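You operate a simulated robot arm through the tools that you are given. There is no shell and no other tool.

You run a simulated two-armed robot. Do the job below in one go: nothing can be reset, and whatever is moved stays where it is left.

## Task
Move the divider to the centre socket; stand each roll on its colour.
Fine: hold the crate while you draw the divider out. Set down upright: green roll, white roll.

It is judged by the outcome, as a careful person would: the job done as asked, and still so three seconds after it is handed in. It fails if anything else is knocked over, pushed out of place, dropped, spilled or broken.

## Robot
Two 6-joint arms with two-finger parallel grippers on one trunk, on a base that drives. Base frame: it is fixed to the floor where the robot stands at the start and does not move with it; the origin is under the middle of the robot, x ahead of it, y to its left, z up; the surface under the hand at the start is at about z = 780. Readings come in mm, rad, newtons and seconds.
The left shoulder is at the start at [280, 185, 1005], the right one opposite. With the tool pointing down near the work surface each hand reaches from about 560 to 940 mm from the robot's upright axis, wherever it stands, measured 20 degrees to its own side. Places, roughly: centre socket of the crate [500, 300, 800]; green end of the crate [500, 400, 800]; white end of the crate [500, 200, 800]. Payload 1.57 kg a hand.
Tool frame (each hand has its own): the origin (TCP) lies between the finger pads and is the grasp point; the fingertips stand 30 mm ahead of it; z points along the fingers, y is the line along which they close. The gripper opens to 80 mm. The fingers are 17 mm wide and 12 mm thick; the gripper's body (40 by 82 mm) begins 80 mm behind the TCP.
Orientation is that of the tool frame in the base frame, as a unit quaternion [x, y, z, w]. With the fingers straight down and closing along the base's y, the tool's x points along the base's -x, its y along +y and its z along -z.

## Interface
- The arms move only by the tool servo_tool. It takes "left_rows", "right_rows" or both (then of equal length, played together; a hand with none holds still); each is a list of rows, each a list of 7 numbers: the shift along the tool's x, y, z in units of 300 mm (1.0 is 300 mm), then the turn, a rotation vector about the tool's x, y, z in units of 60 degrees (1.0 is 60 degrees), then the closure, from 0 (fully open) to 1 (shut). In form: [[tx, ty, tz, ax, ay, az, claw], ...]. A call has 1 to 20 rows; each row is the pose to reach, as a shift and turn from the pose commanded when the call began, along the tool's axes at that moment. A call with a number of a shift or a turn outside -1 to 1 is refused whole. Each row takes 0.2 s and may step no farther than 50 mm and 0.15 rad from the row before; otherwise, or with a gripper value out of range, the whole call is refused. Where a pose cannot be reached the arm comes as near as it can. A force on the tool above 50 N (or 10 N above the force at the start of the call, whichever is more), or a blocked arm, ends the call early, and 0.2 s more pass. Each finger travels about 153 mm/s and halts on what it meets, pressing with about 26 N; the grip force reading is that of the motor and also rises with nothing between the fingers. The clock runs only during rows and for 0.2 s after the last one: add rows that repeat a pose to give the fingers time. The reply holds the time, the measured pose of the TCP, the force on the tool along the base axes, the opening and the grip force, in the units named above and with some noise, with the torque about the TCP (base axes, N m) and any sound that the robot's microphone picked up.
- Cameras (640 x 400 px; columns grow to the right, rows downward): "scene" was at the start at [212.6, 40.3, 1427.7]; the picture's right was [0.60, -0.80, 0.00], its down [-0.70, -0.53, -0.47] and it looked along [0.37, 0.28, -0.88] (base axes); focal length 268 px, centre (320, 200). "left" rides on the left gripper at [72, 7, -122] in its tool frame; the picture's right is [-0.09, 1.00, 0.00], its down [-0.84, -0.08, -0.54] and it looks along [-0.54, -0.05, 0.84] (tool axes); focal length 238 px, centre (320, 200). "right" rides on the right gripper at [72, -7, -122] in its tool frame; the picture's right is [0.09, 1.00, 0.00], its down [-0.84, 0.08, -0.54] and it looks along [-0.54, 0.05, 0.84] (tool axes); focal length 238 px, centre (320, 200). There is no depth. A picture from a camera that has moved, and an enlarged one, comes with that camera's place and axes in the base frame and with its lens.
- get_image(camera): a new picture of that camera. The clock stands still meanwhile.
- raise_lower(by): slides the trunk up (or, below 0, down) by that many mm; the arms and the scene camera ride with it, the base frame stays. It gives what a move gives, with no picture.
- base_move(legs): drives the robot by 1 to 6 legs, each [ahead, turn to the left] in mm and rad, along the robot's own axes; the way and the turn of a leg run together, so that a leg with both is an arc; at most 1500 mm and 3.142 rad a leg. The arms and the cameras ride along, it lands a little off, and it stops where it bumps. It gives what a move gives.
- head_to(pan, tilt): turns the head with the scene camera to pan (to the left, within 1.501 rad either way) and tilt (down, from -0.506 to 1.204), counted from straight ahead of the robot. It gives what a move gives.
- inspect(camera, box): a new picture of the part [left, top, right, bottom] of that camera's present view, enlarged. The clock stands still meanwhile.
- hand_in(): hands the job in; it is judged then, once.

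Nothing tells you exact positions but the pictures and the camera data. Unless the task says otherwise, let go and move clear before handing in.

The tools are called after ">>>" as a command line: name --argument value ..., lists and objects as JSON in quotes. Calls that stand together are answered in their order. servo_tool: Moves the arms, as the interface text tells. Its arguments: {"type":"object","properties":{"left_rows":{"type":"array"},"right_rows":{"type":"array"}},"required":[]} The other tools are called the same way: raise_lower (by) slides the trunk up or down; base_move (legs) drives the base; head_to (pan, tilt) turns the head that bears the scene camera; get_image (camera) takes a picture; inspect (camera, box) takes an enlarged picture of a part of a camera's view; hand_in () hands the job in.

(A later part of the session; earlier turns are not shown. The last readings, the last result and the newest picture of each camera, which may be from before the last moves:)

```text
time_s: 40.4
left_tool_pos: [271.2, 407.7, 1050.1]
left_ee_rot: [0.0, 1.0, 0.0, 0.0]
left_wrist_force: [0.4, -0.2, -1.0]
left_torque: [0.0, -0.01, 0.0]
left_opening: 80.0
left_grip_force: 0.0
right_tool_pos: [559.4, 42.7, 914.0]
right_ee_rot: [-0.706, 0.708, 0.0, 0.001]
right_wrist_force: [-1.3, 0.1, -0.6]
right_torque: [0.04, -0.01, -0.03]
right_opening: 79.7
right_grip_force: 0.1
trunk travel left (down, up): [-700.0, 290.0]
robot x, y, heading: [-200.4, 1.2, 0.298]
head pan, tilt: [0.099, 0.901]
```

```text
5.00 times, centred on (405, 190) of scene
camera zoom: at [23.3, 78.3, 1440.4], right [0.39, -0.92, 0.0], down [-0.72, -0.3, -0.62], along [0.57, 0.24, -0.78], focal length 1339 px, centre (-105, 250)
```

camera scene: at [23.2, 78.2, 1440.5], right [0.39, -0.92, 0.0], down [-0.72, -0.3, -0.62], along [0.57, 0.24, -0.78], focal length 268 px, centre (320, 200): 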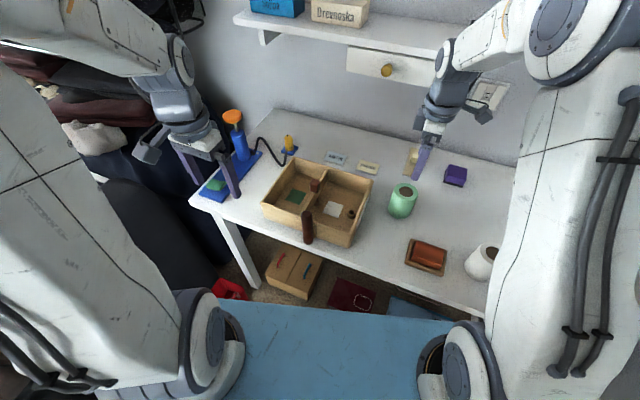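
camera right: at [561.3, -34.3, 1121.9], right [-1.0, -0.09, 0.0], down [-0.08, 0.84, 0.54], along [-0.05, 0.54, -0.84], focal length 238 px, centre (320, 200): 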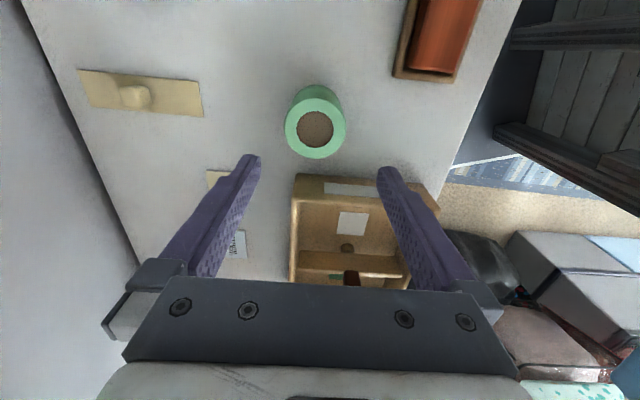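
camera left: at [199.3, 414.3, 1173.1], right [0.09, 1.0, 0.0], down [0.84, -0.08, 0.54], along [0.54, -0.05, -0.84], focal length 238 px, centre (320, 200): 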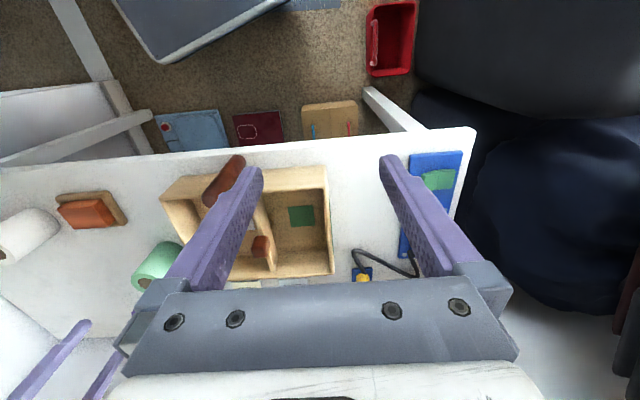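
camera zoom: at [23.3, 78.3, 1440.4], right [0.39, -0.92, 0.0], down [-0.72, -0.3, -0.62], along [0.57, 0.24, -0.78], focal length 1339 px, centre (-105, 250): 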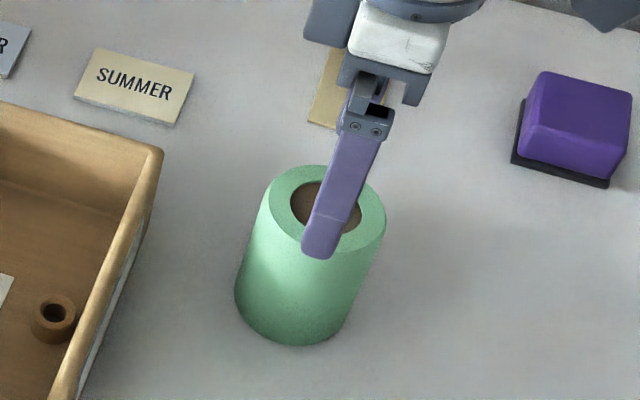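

The roll is centred between the fingers in x with ~6 mm each side. I lower to mid-upper height of the roll and close gently.

>>> servo_tool --right_rows '[[0.003, 0, 0.08, 0, 0, 0, 0], [0.005, 0, 0.16, 0, 0, 0, 0], [0.005, 0, 0.24, 0, 0, 0, 0], [0.005, 0, 0.24, 0, 0, 0, 0]]'

>>> get_image --camera "right"

>>> inspect --camera "scene" --box '[360, 150, 450, 230]'

```text
time_s: 41.4
left_tool_pos: [271.5, 407.4, 1050.9]
left_ee_rot: [0.0, 1.0, 0.0, 0.001]
left_wrist_force: [0.3, -0.5, -0.5]
left_torque: [-0.01, -0.02, 0.02]
left_opening: 80.0
left_grip_force: 0.1
right_tool_pos: [561.5, 40.5, 839.4]
right_ee_rot: [-0.707, 0.708, 0.0, 0.0]
right_wrist_force: [0.2, 0.0, 0.8]
right_torque: [0.03, -0.03, 0.0]
right_opening: 80.1
right_grip_force: 0.0
trunk travel left (down, up): [-700.0, 290.0]
robot x, y, heading: [-198.6, 1.9, 0.297]
head pan, tilt: [0.099, 0.901]
```

```text
taken
camera right: at [568.0, -32.0, 959.7], right [-1.0, -0.09, 0.0], down [-0.08, 0.84, 0.54], along [-0.05, 0.54, -0.84], focal length 238 px, centre (320, 200)
```

right: 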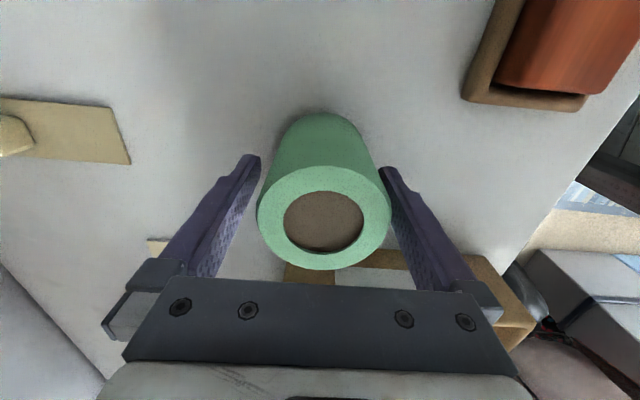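

```text
5.00 times, centred on (405, 190) of scene
camera zoom: at [23.2, 78.3, 1440.5], right [0.39, -0.92, 0.0], down [-0.72, -0.3, -0.62], along [0.57, 0.24, -0.78], focal length 1339 px, centre (-105, 250)
```

zoom: 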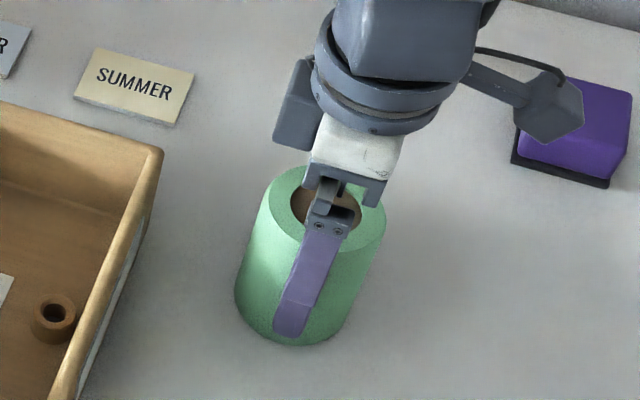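

Both fingers straddle the roll without touching it. I close, then lift slightly to check the hold.

>>> servo_tool --right_rows '[[0, 0, 0, 0, 0, 0, 0.1], [0, 0, 0, 0, 0, 0, 0.2], [0, 0, 0, 0, 0, 0, 0.5], [0, 0, 0, 0, 0, 0, 1], [0, 0, 0, 0, 0, 0, 1]]'

>>> inspect --camera "scene" --box '[360, 150, 450, 230]'

>>> servo_tool --right_rows '[[0, 0, -0.02, 0, 0, 0, 1], [0, 0, -0.06, 0, 0, 0, 1], [0, 0, -0.1, 0, 0, 0, 1]]'

>>> inspect --camera "scene" --box '[360, 150, 450, 230]'

>>> get_image --camera "right"

```text
time_s: 42.6
left_tool_pos: [270.7, 407.6, 1050.0]
left_ee_rot: [0.001, 1.0, 0.0, 0.0]
left_wrist_force: [-0.6, 0.3, -0.6]
left_torque: [-0.02, -0.03, 0.0]
left_opening: 80.1
left_grip_force: 0.1
right_tool_pos: [559.8, 40.9, 838.2]
right_ee_rot: [-0.707, 0.707, 0.0, 0.0]
right_wrist_force: [-0.2, -0.2, -0.1]
right_torque: [-0.02, 0.0, -0.01]
right_opening: 65.4
right_grip_force: 26.1
trunk travel left (down, up): [-700.0, 290.0]
robot x, y, heading: [-202.8, 0.9, 0.299]
head pan, tilt: [0.099, 0.901]
```

```text
5.00 times, centred on (405, 190) of scene
camera zoom: at [23.2, 78.3, 1440.5], right [0.39, -0.92, 0.0], down [-0.72, -0.3, -0.62], along [0.57, 0.24, -0.78], focal length 1339 px, centre (-105, 250)
```

zoom: 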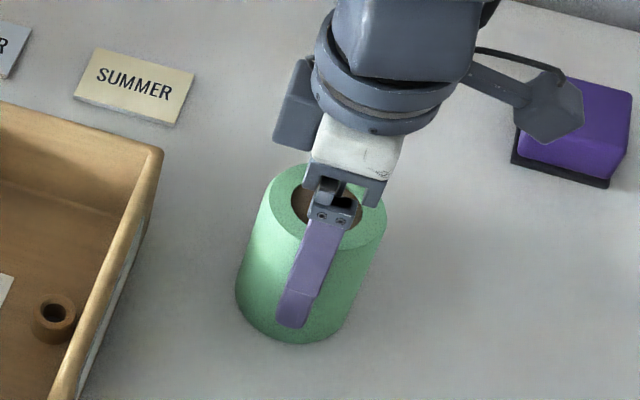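

```text
time_s: 43.4
left_tool_pos: [271.5, 406.3, 1050.7]
left_ee_rot: [0.0, 1.0, 0.0, 0.0]
left_wrist_force: [-1.4, -0.4, -1.1]
left_torque: [-0.01, -0.01, 0.0]
left_opening: 79.9
left_grip_force: 0.0
right_tool_pos: [560.3, 42.5, 871.0]
right_ee_rot: [-0.707, 0.708, 0.0, 0.0]
right_wrist_force: [0.0, 0.2, -1.0]
right_torque: [-0.01, -0.02, 0.01]
right_opening: 65.6
right_grip_force: 25.9
trunk travel left (down, up): [-700.0, 290.0]
robot x, y, heading: [-199.9, -0.3, 0.302]
head pan, tilt: [0.099, 0.901]
```

```text
5.00 times, centred on (405, 190) of scene
camera zoom: at [23.3, 78.3, 1440.4], right [0.39, -0.92, 0.0], down [-0.72, -0.3, -0.62], along [0.57, 0.24, -0.78], focal length 1339 px, centre (-105, 250)
```

zoom: 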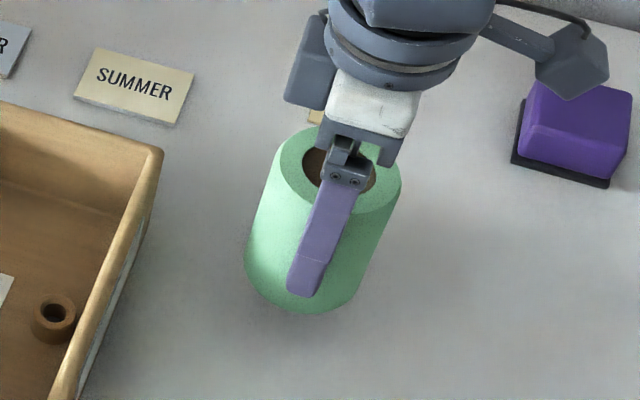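

```text
taken
camera right: at [567.0, -31.1, 990.9], right [-1.0, -0.09, 0.0], down [-0.08, 0.84, 0.54], along [-0.05, 0.54, -0.84], focal length 238 px, centre (320, 200)
```

right: 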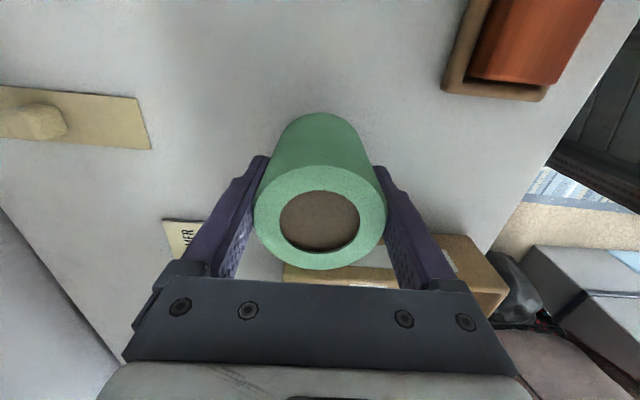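

The roll is held firmly and hangs upright. I lift it well above the crate's handle and knob, then carry it toward the green end.

>>> servo_tool --right_rows '[[0, 0, -0.1, 0, 0, 0, 1], [0, 0, -0.2, 0, 0, 0, 1], [0, 0, -0.3, 0, 0, 0, 1], [0, 0, -0.4, 0, 0, 0, 1], [-0.08, 0.022, -0.4, 0, 0, 0, 1], [-0.18, 0.049, -0.4, 0, 0, 0, 1], [-0.28, 0.076, -0.4, 0, 0, 0, 1], [-0.38, 0.103, -0.4, 0, 0, 0, 1], [-0.48, 0.13, -0.4, 0, 0, 0, 1], [-0.58, 0.157, -0.4, 0, 0, 0, 1], [-0.68, 0.184, -0.4, 0, 0, 0, 1], [-0.68, 0.184, -0.4, 0, 0, 0, 1]]'

>>> get_image --camera "right"

>>> get_image --camera "scene"

```text
time_s: 46.0
left_tool_pos: [271.4, 407.5, 1050.0]
left_ee_rot: [-0.001, 1.0, 0.0, 0.0]
left_wrist_force: [-0.3, 0.3, 0.5]
left_torque: [0.0, 0.01, -0.03]
left_opening: 79.8
left_grip_force: 0.0
right_tool_pos: [505.2, 246.0, 988.4]
right_ee_rot: [-0.706, 0.708, 0.0, 0.0]
right_wrist_force: [0.9, 0.0, -0.5]
right_torque: [-0.03, 0.02, -0.01]
right_opening: 65.8
right_grip_force: 26.2
trunk travel left (down, up): [-700.0, 290.0]
robot x, y, heading: [-197.6, 2.5, 0.305]
head pan, tilt: [0.099, 0.901]
```

```text
taken
camera right: at [512.5, 172.4, 1109.6], right [-1.0, -0.09, 0.0], down [-0.08, 0.84, 0.54], along [-0.05, 0.54, -0.84], focal length 238 px, centre (320, 200)
```

right: 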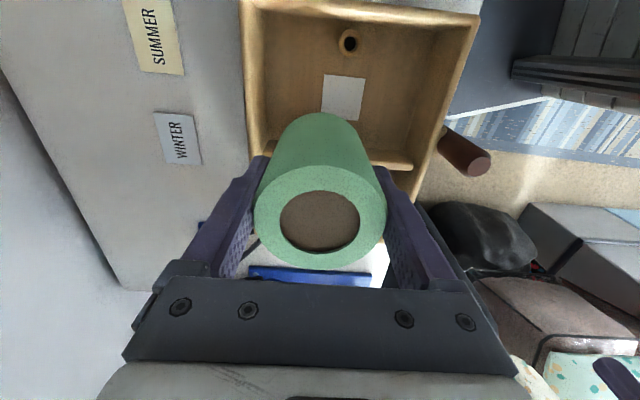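

```text
taken
camera scene: at [23.1, 78.5, 1440.5], right [0.39, -0.92, 0.0], down [-0.72, -0.3, -0.62], along [0.57, 0.24, -0.78], focal length 268 px, centre (320, 200)
```

scene: 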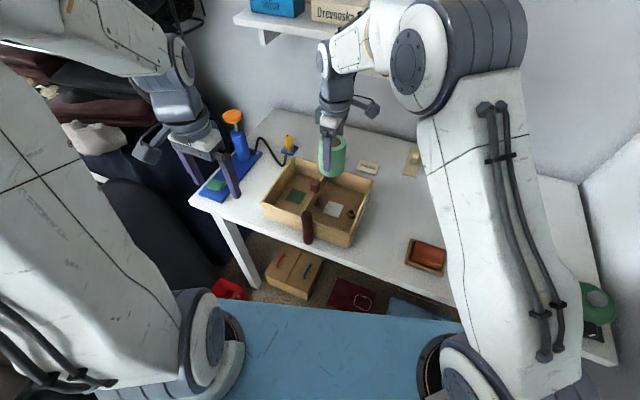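

I continue to above the green square, staying high.

>>> servo_tool --right_rows '[[-0.088, 0.0243, 0, 0, 0, 0, 1], [-0.176, 0.0487, 0, 0, 0, 0, 1], [-0.264, 0.073, 0, 0, 0, 0, 1], [-0.3517, 0.0973, 0, 0, 0, 0, 1], [-0.3517, 0.0973, 0, 0, 0, 0, 1]]'

>>> inspect --camera "scene" --box '[240, 110, 390, 260]'

>>> get_image --camera "left"

>>> get_image --camera "right"

```text
time_s: 47.2
left_tool_pos: [271.8, 407.7, 1050.1]
left_ee_rot: [0.001, 1.0, 0.0, 0.001]
left_wrist_force: [-0.4, -0.7, 0.0]
left_torque: [0.03, -0.02, -0.01]
left_opening: 80.1
left_grip_force: 0.0
right_tool_pos: [475.1, 350.0, 990.0]
right_ee_rot: [-0.707, 0.708, 0.0, -0.001]
right_wrist_force: [0.8, -0.9, -0.7]
right_torque: [-0.05, 0.0, -0.04]
right_opening: 65.8
right_grip_force: 25.4
trunk travel left (down, up): [-700.0, 290.0]
robot x, y, heading: [-199.7, 4.0, 0.304]
head pan, tilt: [0.099, 0.901]
```

```text
2.67 times, centred on (315, 185) of scene
camera zoom: at [23.2, 78.5, 1440.5], right [0.39, -0.92, 0.0], down [-0.72, -0.3, -0.62], along [0.57, 0.24, -0.78], focal length 714 px, centre (333, 240)
```

zoom: 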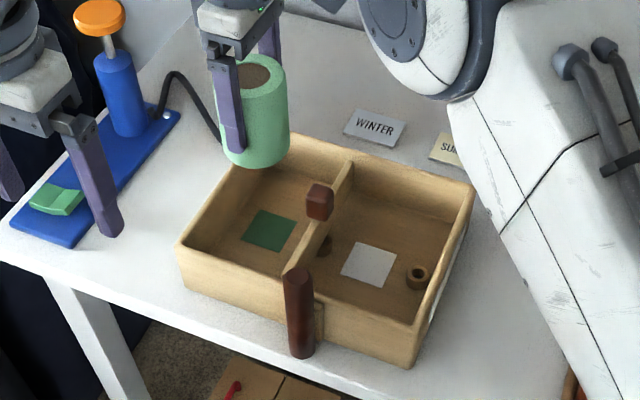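

```text
taken
camera left: at [199.3, 414.5, 1173.0], right [0.09, 1.0, 0.0], down [0.84, -0.08, 0.54], along [0.54, -0.05, -0.84], focal length 238 px, centre (320, 200)
```

left: 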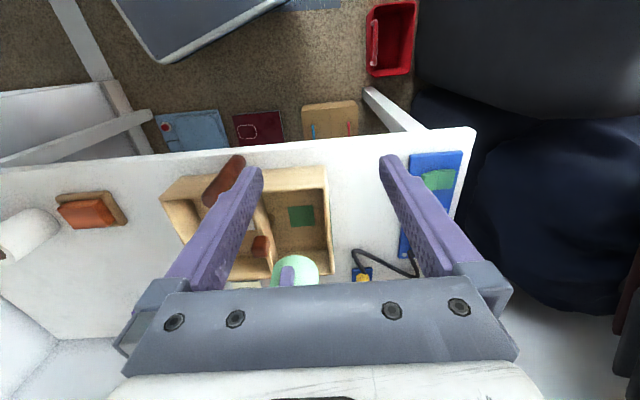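

```text
taken
camera right: at [482.8, 277.6, 1110.4], right [-1.0, -0.09, 0.0], down [-0.08, 0.84, 0.54], along [-0.05, 0.54, -0.84], focal length 238 px, centre (320, 200)
```

right: 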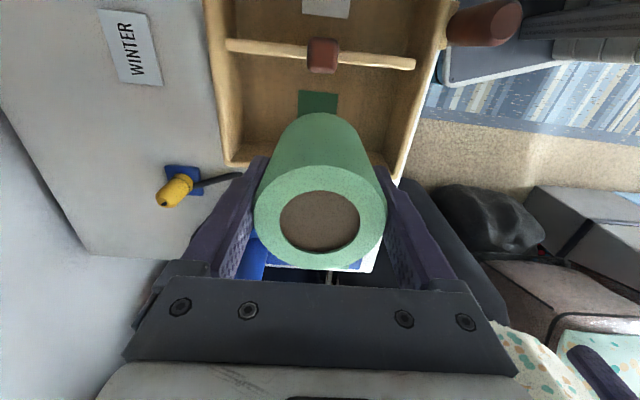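

I lower to just above rim level and check the clearance.

>>> servo_tool --right_rows '[[-0.004, -0.003, 0.08, 0, 0, 0, 1], [-0.004, -0.003, 0.16, 0, 0, 0, 1], [-0.004, -0.003, 0.23, 0, 0, 0, 1], [-0.004, -0.003, 0.23, 0, 0, 0, 1]]'

>>> inspect --camera "scene" --box '[250, 130, 370, 250]'

>>> get_image --camera "right"

>>> inspect --camera "left" --box '[200, 150, 400, 300]'

```text
time_s: 48.2
left_tool_pos: [270.4, 407.7, 1050.2]
left_ee_rot: [0.001, 1.0, 0.001, 0.0]
left_wrist_force: [-0.2, -0.7, -0.6]
left_torque: [0.0, 0.03, 0.0]
left_opening: 79.9
left_grip_force: 0.0
right_tool_pos: [476.8, 353.6, 919.3]
right_ee_rot: [-0.707, 0.708, 0.0, 0.0]
right_wrist_force: [-0.1, -0.2, -0.6]
right_torque: [-0.03, 0.04, -0.01]
right_opening: 65.4
right_grip_force: 25.5
trunk travel left (down, up): [-700.0, 290.0]
robot x, y, heading: [-198.7, -0.5, 0.297]
head pan, tilt: [0.099, 0.901]
```

```text
3.33 times, centred on (310, 190) of scene
camera zoom: at [23.2, 78.4, 1440.5], right [0.39, -0.92, 0.0], down [-0.72, -0.3, -0.62], along [0.57, 0.24, -0.78], focal length 893 px, centre (353, 233)
```

zoom: 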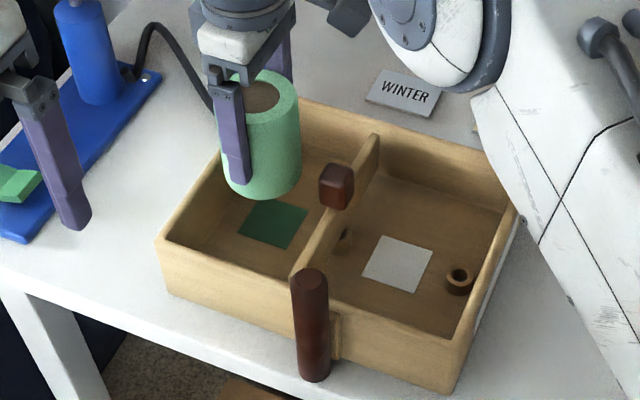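

```text
taken
camera right: at [484.8, 279.3, 1039.8], right [-1.0, -0.09, 0.0], down [-0.08, 0.84, 0.54], along [-0.05, 0.54, -0.84], focal length 238 px, centre (320, 200)
```

right: 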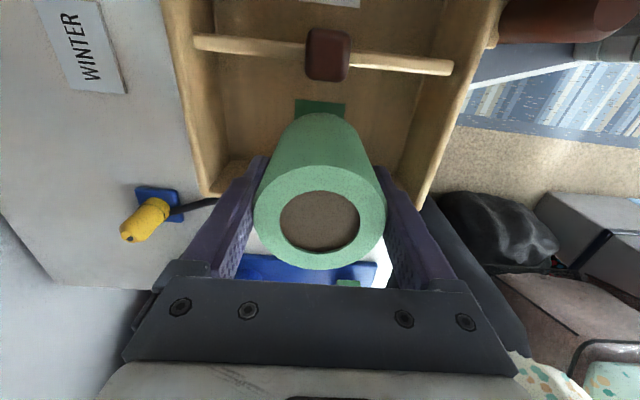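

```text
2.67 times, centred on (300, 225) of left
camera zoom: at [199.3, 414.5, 1173.0], right [0.09, 1.0, 0.0], down [0.84, -0.08, 0.54], along [0.54, -0.05, -0.84], focal length 636 px, centre (373, 133)
```

zoom: 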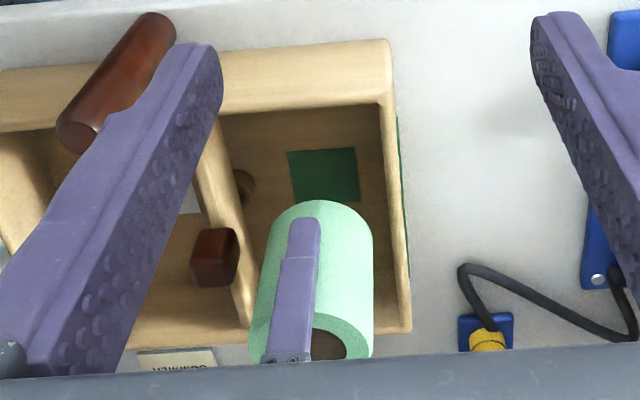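

Alignment is good; the crate floor seems to be at about z≈797. I lower near the floor, then settle in small steps.

>>> servo_tool --right_rows '[[0.006, 0, 0.06, 0, 0, 0, 1], [0.006, 0, 0.12, 0, 0, 0, 1], [0.006, 0, 0.16, 0, 0, 0, 1], [0.006, 0, 0.185, 0, 0, 0, 1], [0.006, 0, 0.185, 0, 0, 0, 1]]'

>>> inspect --camera "scene" --box '[250, 130, 370, 250]'

>>> inspect --camera "left" --box '[200, 150, 400, 300]'

>>> get_image --camera "right"

```text
time_s: 49.4
left_tool_pos: [271.9, 407.5, 1050.2]
left_ee_rot: [-0.001, 1.0, 0.0, 0.0]
left_wrist_force: [0.6, -0.2, 0.3]
left_torque: [-0.02, 0.02, 0.02]
left_opening: 80.1
left_grip_force: 0.0
right_tool_pos: [477.4, 353.0, 867.0]
right_ee_rot: [-0.706, 0.708, 0.0, 0.0]
right_wrist_force: [-0.1, -0.4, -0.8]
right_torque: [0.0, 0.01, -0.02]
right_opening: 65.6
right_grip_force: 25.9
trunk travel left (down, up): [-700.0, 290.0]
robot x, y, heading: [-203.5, 4.6, 0.299]
head pan, tilt: [0.099, 0.901]
```

```text
3.33 times, centred on (310, 190) of scene
camera zoom: at [23.2, 78.4, 1440.5], right [0.39, -0.92, 0.0], down [-0.72, -0.3, -0.62], along [0.57, 0.24, -0.78], focal length 893 px, centre (353, 233)
```

zoom: 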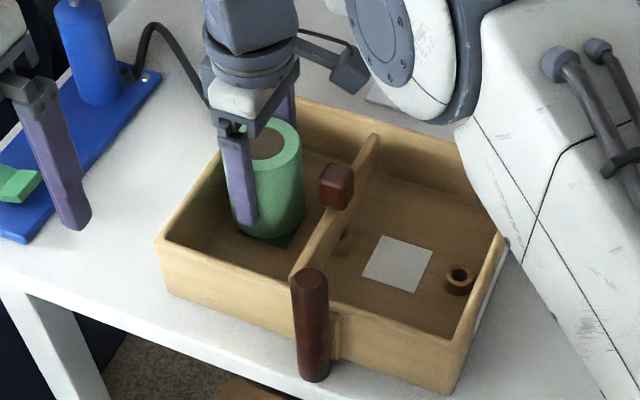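

```text
2.67 times, centred on (300, 225) of left
camera zoom: at [199.3, 414.4, 1173.1], right [0.09, 1.0, 0.0], down [0.84, -0.08, 0.54], along [0.54, -0.05, -0.84], focal length 636 px, centre (373, 133)
```

zoom: 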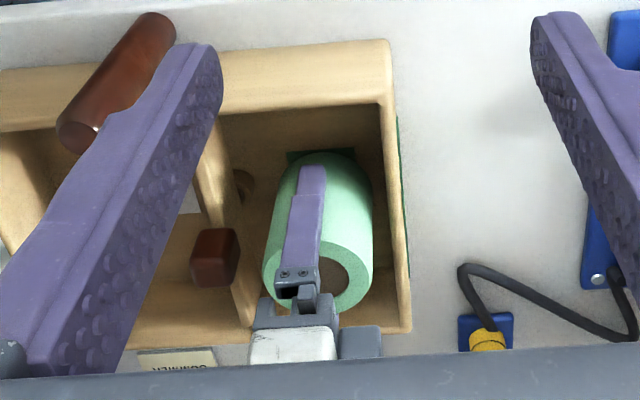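

```text
taken
camera right: at [485.2, 278.9, 986.3], right [-1.0, -0.09, 0.0], down [-0.08, 0.84, 0.54], along [-0.05, 0.54, -0.84], focal length 238 px, centre (320, 200)
```

right: 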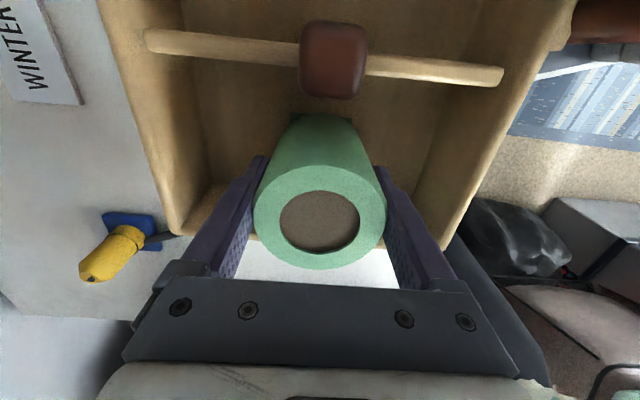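

>>> inspect --camera "scene" --box '[270, 160, 330, 215]'

>>> inspect --camera "left" --box '[270, 185, 360, 275]'

>>> inspect --camera "right" --box '[240, 60, 400, 180]'

```text
7.27 times, centred on (300, 188) of scene
camera zoom: at [23.2, 78.4, 1440.5], right [0.39, -0.92, 0.0], down [-0.72, -0.3, -0.62], along [0.57, 0.24, -0.78], focal length 1948 px, centre (466, 291)
```

zoom: 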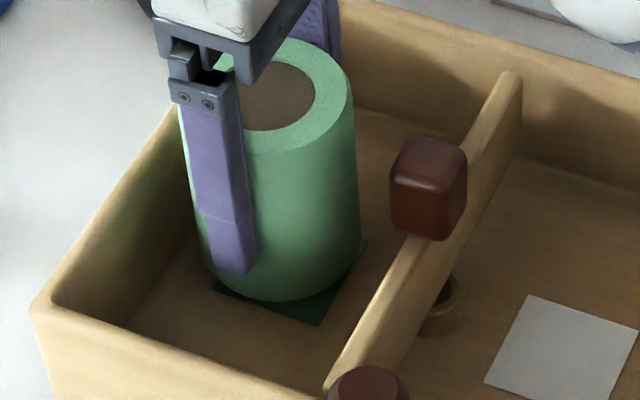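

```text
4.44 times, centred on (315, 230) of left
camera zoom: at [199.3, 414.4, 1173.1], right [0.09, 1.0, 0.0], down [0.84, -0.08, 0.54], along [0.54, -0.05, -0.84], focal length 1059 px, centre (342, 67)
```

zoom: 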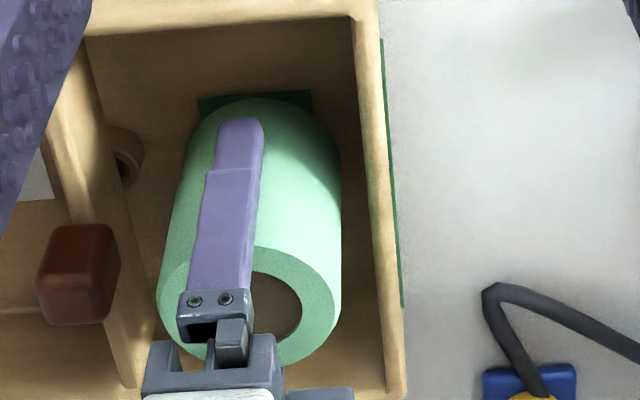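

```text
3.33 times, centred on (320, 120) of right
camera zoom: at [485.2, 278.9, 986.3], right [-1.0, -0.09, 0.0], down [-0.08, 0.84, 0.54], along [-0.05, 0.54, -0.84], focal length 794 px, centre (320, 467)
```

zoom: 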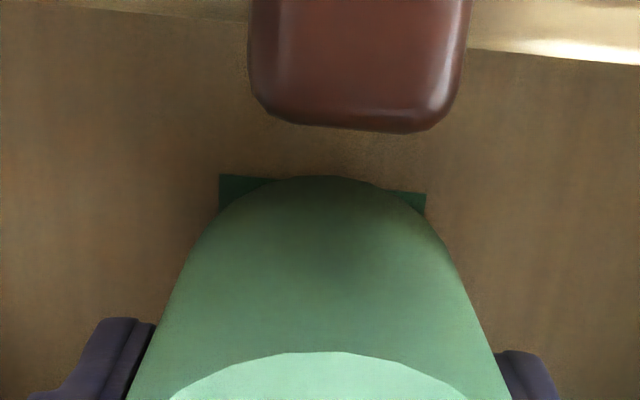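

Small correction needed: about 3 mm toward the divider and 2 mm away from me. Then I settle the roll down in 2 mm steps until contact.

>>> servo_tool --right_rows '[[0.005, -0.0033, 0, 0, 0, 0, 1], [0.01, -0.0067, 0.005, 0, 0, 0, 1], [0.01, -0.0067, 0.012, 0, 0, 0, 1], [0.01, -0.0067, 0.018, 0, 0, 0, 1], [0.01, -0.0067, 0.024, 0, 0, 0, 1], [0.01, -0.0067, 0.03, 0, 0, 0, 1]]'

>>> inspect --camera "scene" --box '[270, 160, 330, 215]'

>>> inspect --camera "right" --box '[240, 60, 400, 180]'

```text
time_s: 50.8
left_tool_pos: [270.6, 408.0, 1049.6]
left_ee_rot: [0.0, 1.0, 0.0, 0.0]
left_wrist_force: [-0.4, 0.5, 0.3]
left_torque: [-0.02, -0.01, -0.01]
left_opening: 79.9
left_grip_force: 0.1
right_tool_pos: [480.7, 348.1, 856.0]
right_ee_rot: [-0.706, 0.708, 0.0, -0.001]
right_wrist_force: [0.7, 0.3, -0.8]
right_torque: [0.02, 0.01, 0.01]
right_opening: 65.4
right_grip_force: 25.9
trunk travel left (down, up): [-700.0, 290.0]
robot x, y, heading: [-199.3, -1.1, 0.299]
head pan, tilt: [0.099, 0.901]
```

```text
7.27 times, centred on (300, 188) of scene
camera zoom: at [23.2, 78.4, 1440.5], right [0.39, -0.92, 0.0], down [-0.72, -0.3, -0.62], along [0.57, 0.24, -0.78], focal length 1948 px, centre (466, 291)
```

zoom: 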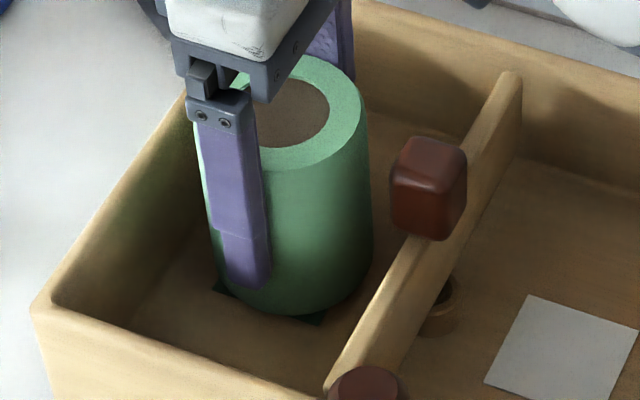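

```text
3.33 times, centred on (320, 120) of right
camera zoom: at [487.3, 274.4, 976.7], right [-1.0, -0.09, 0.0], down [-0.08, 0.84, 0.54], along [-0.05, 0.54, -0.84], focal length 794 px, centre (320, 467)
```

zoom: 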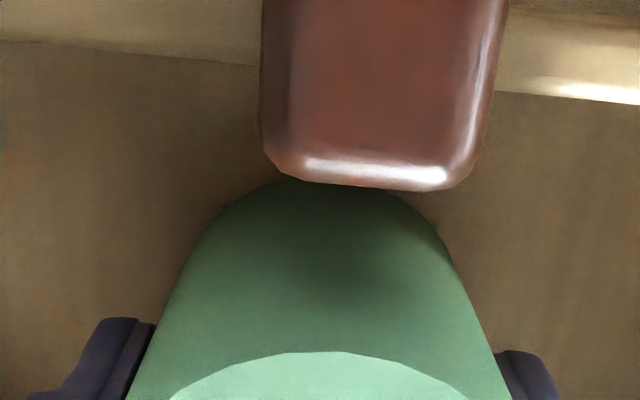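

Well aligned in all views and no contact yet; I continue down in small steps.

>>> servo_tool --right_rows '[[0, 0, 0.005, 0, 0, 0, 1], [0, 0, 0.01, 0, 0, 0, 1], [0, 0, 0.015, 0, 0, 0, 1], [0, 0, 0.019, 0, 0, 0, 1]]'

```text
time_s: 51.8
left_tool_pos: [271.2, 408.1, 1050.0]
left_ee_rot: [0.0, 1.0, 0.001, 0.0]
left_wrist_force: [0.7, 0.4, -0.1]
left_torque: [-0.01, -0.03, -0.02]
left_opening: 80.0
left_grip_force: 0.1
right_tool_pos: [479.9, 347.0, 849.9]
right_ee_rot: [-0.706, 0.708, 0.0, 0.001]
right_wrist_force: [0.3, -0.7, -1.3]
right_torque: [0.01, 0.02, -0.01]
right_opening: 65.8
right_grip_force: 26.7
trunk travel left (down, up): [-700.0, 290.0]
robot x, y, heading: [-200.5, 0.9, 0.301]
head pan, tilt: [0.099, 0.901]
```

No contact yet at TCP z≈850, so the roll's base is a little above the floor. I go on in 1 mm steps.

>>> servo_tool --right_rows '[[0, 0, 0.0033, 0, 0, 0, 1], [0, 0, 0.0067, 0, 0, 0, 1], [0, 0, 0.0067, 0, 0, 0, 1]]'

>>> inspect --camera "scene" --box '[270, 160, 330, 215]'

```text
time_s: 52.6
left_tool_pos: [271.8, 406.2, 1051.0]
left_ee_rot: [0.0, 1.0, 0.0, 0.0]
left_wrist_force: [0.7, -0.2, 0.5]
left_torque: [0.02, -0.01, -0.05]
left_opening: 79.8
left_grip_force: 0.1
right_tool_pos: [480.4, 347.5, 849.1]
right_ee_rot: [-0.706, 0.708, -0.001, 0.002]
right_wrist_force: [4.1, -4.7, 12.7]
right_torque: [-0.47, 0.09, 0.16]
right_opening: 65.5
right_grip_force: 25.7
trunk travel left (down, up): [-700.0, 290.0]
robot x, y, heading: [-203.4, -3.3, 0.298]
head pan, tilt: [0.099, 0.901]
```

```text
7.27 times, centred on (300, 188) of scene
camera zoom: at [22.8, 77.8, 1440.8], right [0.39, -0.92, 0.0], down [-0.72, -0.3, -0.62], along [0.57, 0.24, -0.78], focal length 1948 px, centre (466, 291)
```

zoom: 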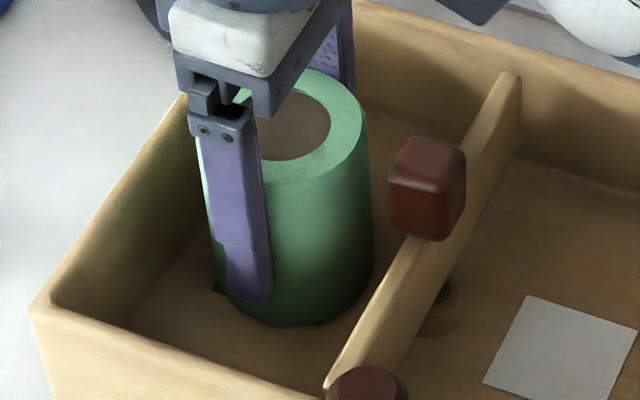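

Contact: the roll is on the floor over the green square. I relieve the pressure, open the fingers and rise straight up.

>>> servo_tool --right_rows '[[0, 0, -0.004, 0, 0, 0, 1], [0, 0, -0.004, 0, 0, 0, 0.5], [0, 0, -0.004, 0, 0, 0, 0.1], [0, 0, -0.004, 0, 0, 0, 0], [0, 0, -0.004, 0, 0, 0, 0]]'

>>> inspect --camera "scene" --box '[270, 160, 330, 215]'

>>> get_image --camera "right"

```text
time_s: 53.8
left_tool_pos: [271.0, 406.6, 1049.6]
left_ee_rot: [0.0, 1.0, 0.0, 0.0]
left_wrist_force: [-0.1, 0.4, -0.6]
left_torque: [0.0, -0.03, -0.01]
left_opening: 79.9
left_grip_force: 0.1
right_tool_pos: [479.7, 347.1, 848.0]
right_ee_rot: [-0.706, 0.708, 0.0, 0.0]
right_wrist_force: [0.5, 0.1, 0.6]
right_torque: [0.03, 0.01, -0.02]
right_opening: 79.9
right_grip_force: 0.0
trunk travel left (down, up): [-700.0, 290.0]
robot x, y, heading: [-200.2, 1.6, 0.303]
head pan, tilt: [0.099, 0.901]
```

```text
7.27 times, centred on (300, 188) of scene
camera zoom: at [23.1, 78.3, 1440.5], right [0.39, -0.92, 0.0], down [-0.72, -0.3, -0.62], along [0.57, 0.24, -0.78], focal length 1948 px, centre (466, 291)
```

zoom: 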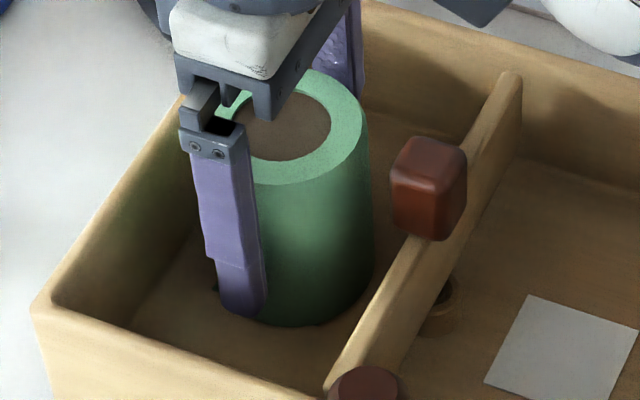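

```text
taken
camera right: at [486.3, 273.5, 968.9], right [-1.0, -0.09, 0.0], down [-0.08, 0.84, 0.54], along [-0.05, 0.54, -0.84], focal length 238 px, centre (320, 200)
```

right: 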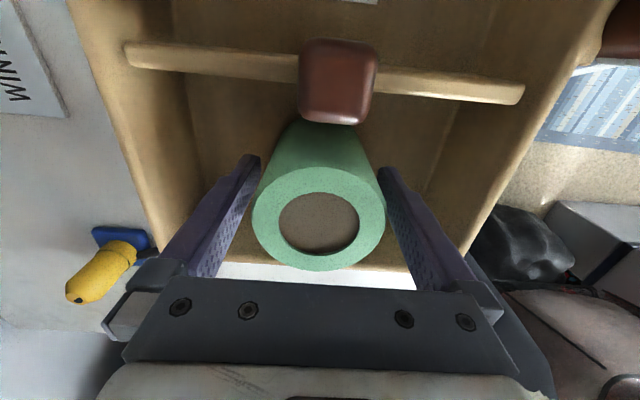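

Released cleanly. I raise the hand straight up and check the crate.

>>> servo_tool --right_rows '[[0, 0, -0.03, 0, 0, 0, 0], [0, 0, -0.1, 0, 0, 0, 0], [0, 0, -0.2, 0, 0, 0, 0], [0, 0, -0.32, 0, 0, 0, 0], [0, 0, -0.44, 0, 0, 0, 0], [0, 0, -0.52, 0, 0, 0, 0], [0, 0, -0.52, 0, 0, 0, 0]]'

>>> inspect --camera "scene" --box '[250, 130, 370, 250]'

>>> get_image --camera "right"

>>> inspect --camera "left" --box '[200, 150, 400, 300]'

```text
time_s: 55.4
left_tool_pos: [270.2, 407.7, 1051.3]
left_ee_rot: [-0.001, 1.0, 0.0, 0.0]
left_wrist_force: [-0.5, 0.8, 0.4]
left_torque: [0.0, 0.02, 0.01]
left_opening: 80.3
left_grip_force: 0.1
right_tool_pos: [481.0, 348.5, 1005.1]
right_ee_rot: [-0.707, 0.707, 0.0, 0.0]
right_wrist_force: [0.2, 1.4, 0.3]
right_torque: [-0.01, 0.01, -0.02]
right_opening: 79.9
right_grip_force: 0.0
trunk travel left (down, up): [-700.0, 290.0]
robot x, y, heading: [-198.4, 0.9, 0.299]
head pan, tilt: [0.099, 0.901]
```

```text
3.33 times, centred on (310, 190) of scene
camera zoom: at [23.1, 78.3, 1440.5], right [0.39, -0.92, 0.0], down [-0.72, -0.3, -0.62], along [0.57, 0.24, -0.78], focal length 893 px, centre (353, 233)
```

zoom: 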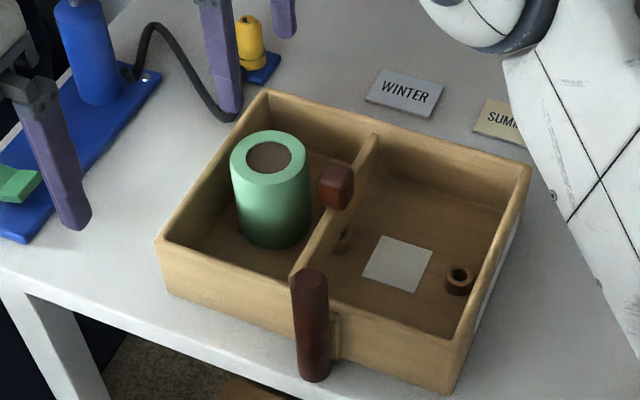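

```text
taken
camera right: at [487.9, 275.7, 1126.1], right [-1.0, -0.09, 0.0], down [-0.08, 0.84, 0.54], along [-0.05, 0.54, -0.84], focal length 238 px, centre (320, 200)
```

right: 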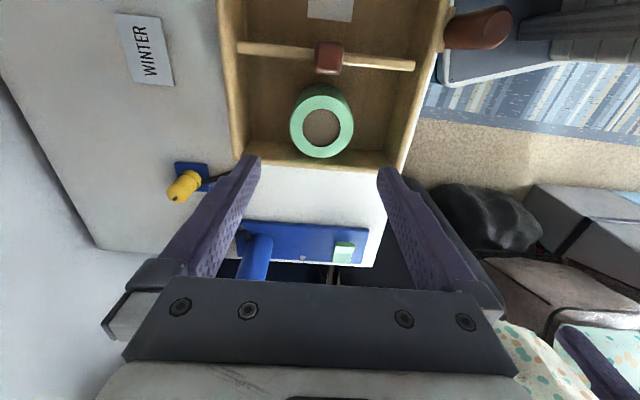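

```text
2.67 times, centred on (300, 225) of left
camera zoom: at [199.2, 414.4, 1173.1], right [0.09, 1.0, 0.0], down [0.84, -0.08, 0.54], along [0.54, -0.05, -0.84], focal length 636 px, centre (373, 133)
```

zoom: 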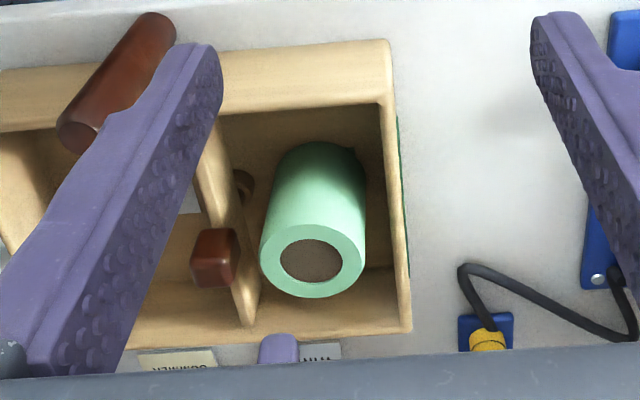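

The green roll stands upright on its square. Now I bring the right hand over to the white roll.

>>> servo_tool --right_rows '[[0.12, 0.006, 0, 0, 0, 0, 0], [0.25, 0.012, 0, 0, 0, 0, 0], [0.38, 0.018, 0, 0, 0, 0, 0], [0.51, 0.024, 0, 0, 0, 0, 0], [0.64, 0.03, 0, 0, 0, 0, 0], [0.77, 0.036, 0, 0, 0, 0, 0], [0.9, 0.042, 0, 0, 0, 0, 0]]'

>>> servo_tool --right_rows '[[0.12, 0.006, 0, 0, 0, 0, 0], [0.25, 0.012, 0, 0, 0, 0, 0], [0.38, 0.018, 0, 0, 0, 0, 0], [0.51, 0.024, 0, 0, 0, 0, 0], [0.64, 0.03, 0, 0, 0, 0, 0], [0.77, 0.036, 0, 0, 0, 0, 0], [0.87, 0.042, 0, 0, 0, 0, 0], [0.87, 0.042, 0, 0, 0, 0, 0]]'

>>> get_image --camera "right"

>>> head_to --pan -0.5 --tilt 0.95

>>> get_image --camera "scene"

```text
time_s: 57.0
left_tool_pos: [271.3, 407.4, 1050.5]
left_ee_rot: [0.0, 1.0, 0.0, 0.0]
left_wrist_force: [0.0, 0.0, -0.6]
left_torque: [-0.01, 0.02, 0.0]
left_opening: 79.9
left_grip_force: 0.1
right_tool_pos: [470.9, 79.6, 1003.1]
right_ee_rot: [-0.707, 0.708, 0.001, 0.0]
right_wrist_force: [-0.3, -0.2, 0.1]
right_torque: [-0.01, 0.02, -0.02]
right_opening: 79.8
right_grip_force: 0.1
trunk travel left (down, up): [-700.0, 290.0]
robot x, y, heading: [-200.7, -1.8, 0.298]
head pan, tilt: [0.099, 0.901]
```

```text
time_s: 58.8
left_tool_pos: [269.8, 406.5, 1050.8]
left_ee_rot: [0.001, 1.0, 0.0, 0.0]
left_wrist_force: [-0.9, 0.7, 0.1]
left_torque: [0.0, -0.04, -0.01]
left_opening: 80.1
left_grip_force: 0.2
right_tool_pos: [455.0, -186.1, 1005.3]
right_ee_rot: [-0.707, 0.707, 0.0, 0.0]
right_wrist_force: [-0.4, -0.2, -0.1]
right_torque: [-0.01, -0.01, -0.04]
right_opening: 79.8
right_grip_force: 0.1
trunk travel left (down, up): [-700.0, 290.0]
robot x, y, heading: [-201.0, 1.4, 0.296]
head pan, tilt: [0.099, 0.901]
```

```text
taken
camera right: at [461.5, -258.8, 1126.0], right [-1.0, -0.09, 0.0], down [-0.08, 0.84, 0.54], along [-0.05, 0.54, -0.84], focal length 238 px, centre (320, 200)
```

right: 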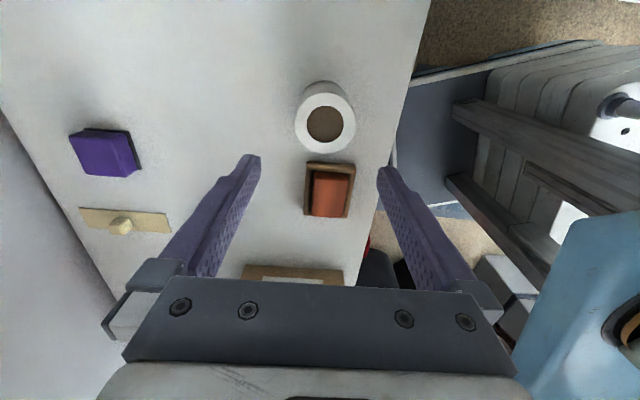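

```text
time_s: 59.8
left_tool_pos: [271.0, 406.7, 1050.6]
left_ee_rot: [0.0, 1.0, 0.001, 0.0]
left_wrist_force: [-0.6, -0.2, -0.3]
left_torque: [-0.02, 0.02, 0.02]
left_opening: 80.1
left_grip_force: 0.1
right_tool_pos: [454.6, -184.3, 1004.7]
right_ee_rot: [-0.706, 0.708, 0.0, 0.0]
right_wrist_force: [-1.1, 0.1, 0.4]
right_torque: [0.0, 0.02, 0.03]
right_opening: 80.1
right_grip_force: 0.0
trunk travel left (down, up): [-700.0, 290.0]
robot x, y, heading: [-198.9, -0.1, 0.298]
head pan, tilt: [-0.499, 0.949]
```

```text
taken
camera scene: at [24.9, 34.5, 1436.9], right [-0.2, -0.98, 0.0], down [-0.8, 0.16, -0.58], along [0.57, -0.12, -0.81], focal length 268 px, centre (320, 200)
```

scene: 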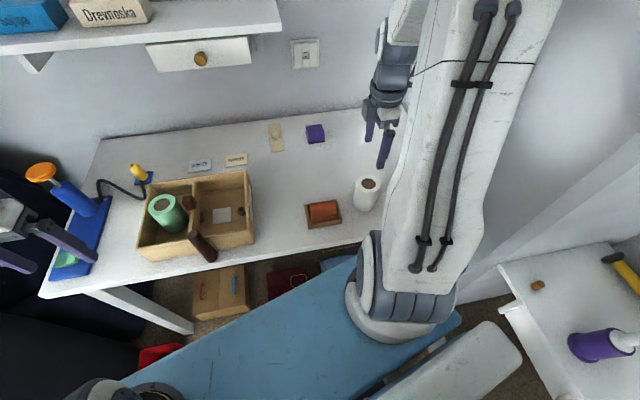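

>>> inspect --camera "right" --box '[230, 50, 410, 230]'

>>> inspect --camera "scene" --box '[300, 100, 420, 240]'

```text
2.22 times, centred on (320, 140) of right
camera zoom: at [461.5, -258.3, 1126.0], right [-1.0, -0.09, 0.0], down [-0.08, 0.84, 0.54], along [-0.05, 0.54, -0.84], focal length 530 px, centre (320, 333)
```

zoom: 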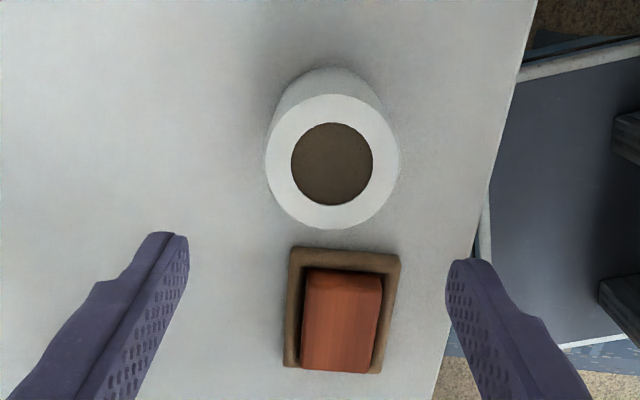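

```text
2.86 times, centred on (360, 170) of scene
camera zoom: at [24.9, 34.5, 1436.9], right [-0.2, -0.98, 0.0], down [-0.8, 0.16, -0.58], along [0.57, -0.12, -0.81], focal length 765 px, centre (206, 286)
```

zoom: 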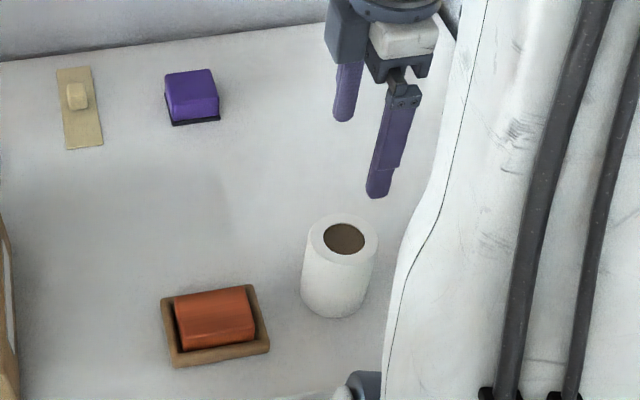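

The white roll is centred near [450, −190], about 65 mm wide. I align over it and come down just above its top.

>>> servo_tool --right_rows '[[0.008, 0.008, 0.1, 0, 0, 0, 0], [0.0167, 0.0167, 0.2, 0, 0, 0, 0], [0.0167, 0.0167, 0.3, 0, 0, 0, 0], [0.0167, 0.0167, 0.3, 0, 0, 0, 0]]'

>>> inspect --camera "right" --box '[220, 80, 420, 260]'

>>> inspect --camera "scene" --box '[300, 100, 420, 240]'

```text
time_s: 60.8
left_tool_pos: [270.1, 406.7, 1051.1]
left_ee_rot: [0.001, 1.0, 0.0, 0.0]
left_wrist_force: [-0.9, 0.3, 0.5]
left_torque: [-0.01, 0.02, 0.0]
left_opening: 80.2
left_grip_force: 0.0
right_tool_pos: [449.6, -188.9, 915.7]
right_ee_rot: [-0.706, 0.708, 0.0, 0.0]
right_wrist_force: [0.0, 0.2, 0.3]
right_torque: [0.02, 0.0, -0.01]
right_opening: 80.0
right_grip_force: 0.1
trunk travel left (down, up): [-700.0, 290.0]
robot x, y, heading: [-199.7, -1.2, 0.298]
head pan, tilt: [-0.499, 0.949]
```

```text
2.22 times, centred on (320, 170) of right
camera zoom: at [457.6, -262.2, 1036.4], right [-1.0, -0.09, 0.0], down [-0.08, 0.84, 0.54], along [-0.05, 0.54, -0.84], focal length 530 px, centre (320, 267)
```

zoom: 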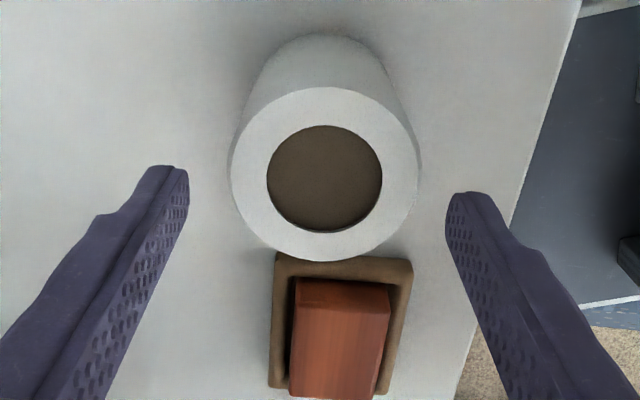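

```text
2.86 times, centred on (360, 170) of scene
camera zoom: at [25.0, 34.4, 1436.8], right [-0.2, -0.98, 0.0], down [-0.8, 0.16, -0.58], along [0.57, -0.12, -0.81], focal length 765 px, centre (206, 286)
```

zoom: 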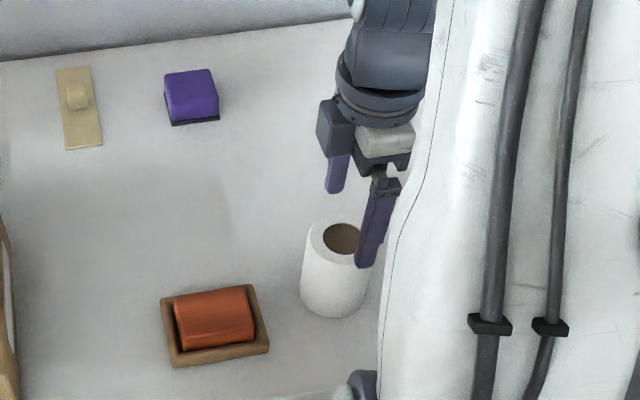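

>>> servo_tool --right_rows '[[0.001, 0.003, 0.08, 0, 0, 0, 0], [0.002, 0.003, 0.16, 0, 0, 0, 0], [0.002, 0.003, 0.25, 0, 0, 0, 0], [0.002, 0.003, 0.25, 0, 0, 0, 0]]'

>>> get_image --camera "right"

>>> inspect --camera "scene" --box '[300, 100, 420, 240]'

```text
time_s: 61.8
left_tool_pos: [270.9, 407.2, 1050.4]
left_ee_rot: [0.0, 1.0, 0.0, 0.0]
left_wrist_force: [-1.2, 0.6, 0.0]
left_torque: [0.0, 0.02, 0.02]
left_opening: 80.2
left_grip_force: 0.0
right_tool_pos: [448.5, -191.4, 840.7]
right_ee_rot: [-0.706, 0.708, 0.001, 0.0]
right_wrist_force: [0.9, 0.0, -0.7]
right_torque: [0.04, 0.01, 0.0]
right_opening: 80.0
right_grip_force: 0.1
trunk travel left (down, up): [-700.0, 290.0]
robot x, y, heading: [-201.3, 2.3, 0.298]
head pan, tilt: [-0.499, 0.949]
```

```text
taken
camera right: at [455.0, -264.6, 961.1], right [-1.0, -0.09, 0.0], down [-0.08, 0.84, 0.54], along [-0.05, 0.54, -0.84], focal length 238 px, centre (320, 200)
```

right: 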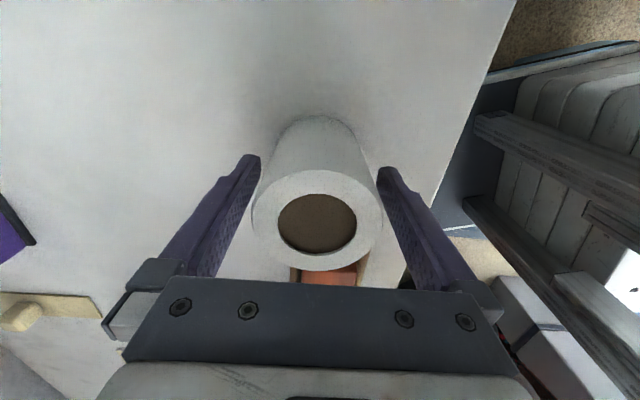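

```text
2.86 times, centred on (360, 170) of scene
camera zoom: at [25.0, 34.4, 1436.8], right [-0.2, -0.98, 0.0], down [-0.8, 0.16, -0.58], along [0.57, -0.12, -0.81], focal length 765 px, centre (206, 286)
```

zoom: 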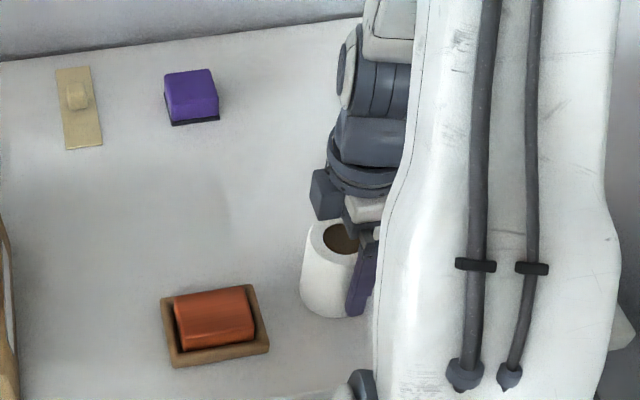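

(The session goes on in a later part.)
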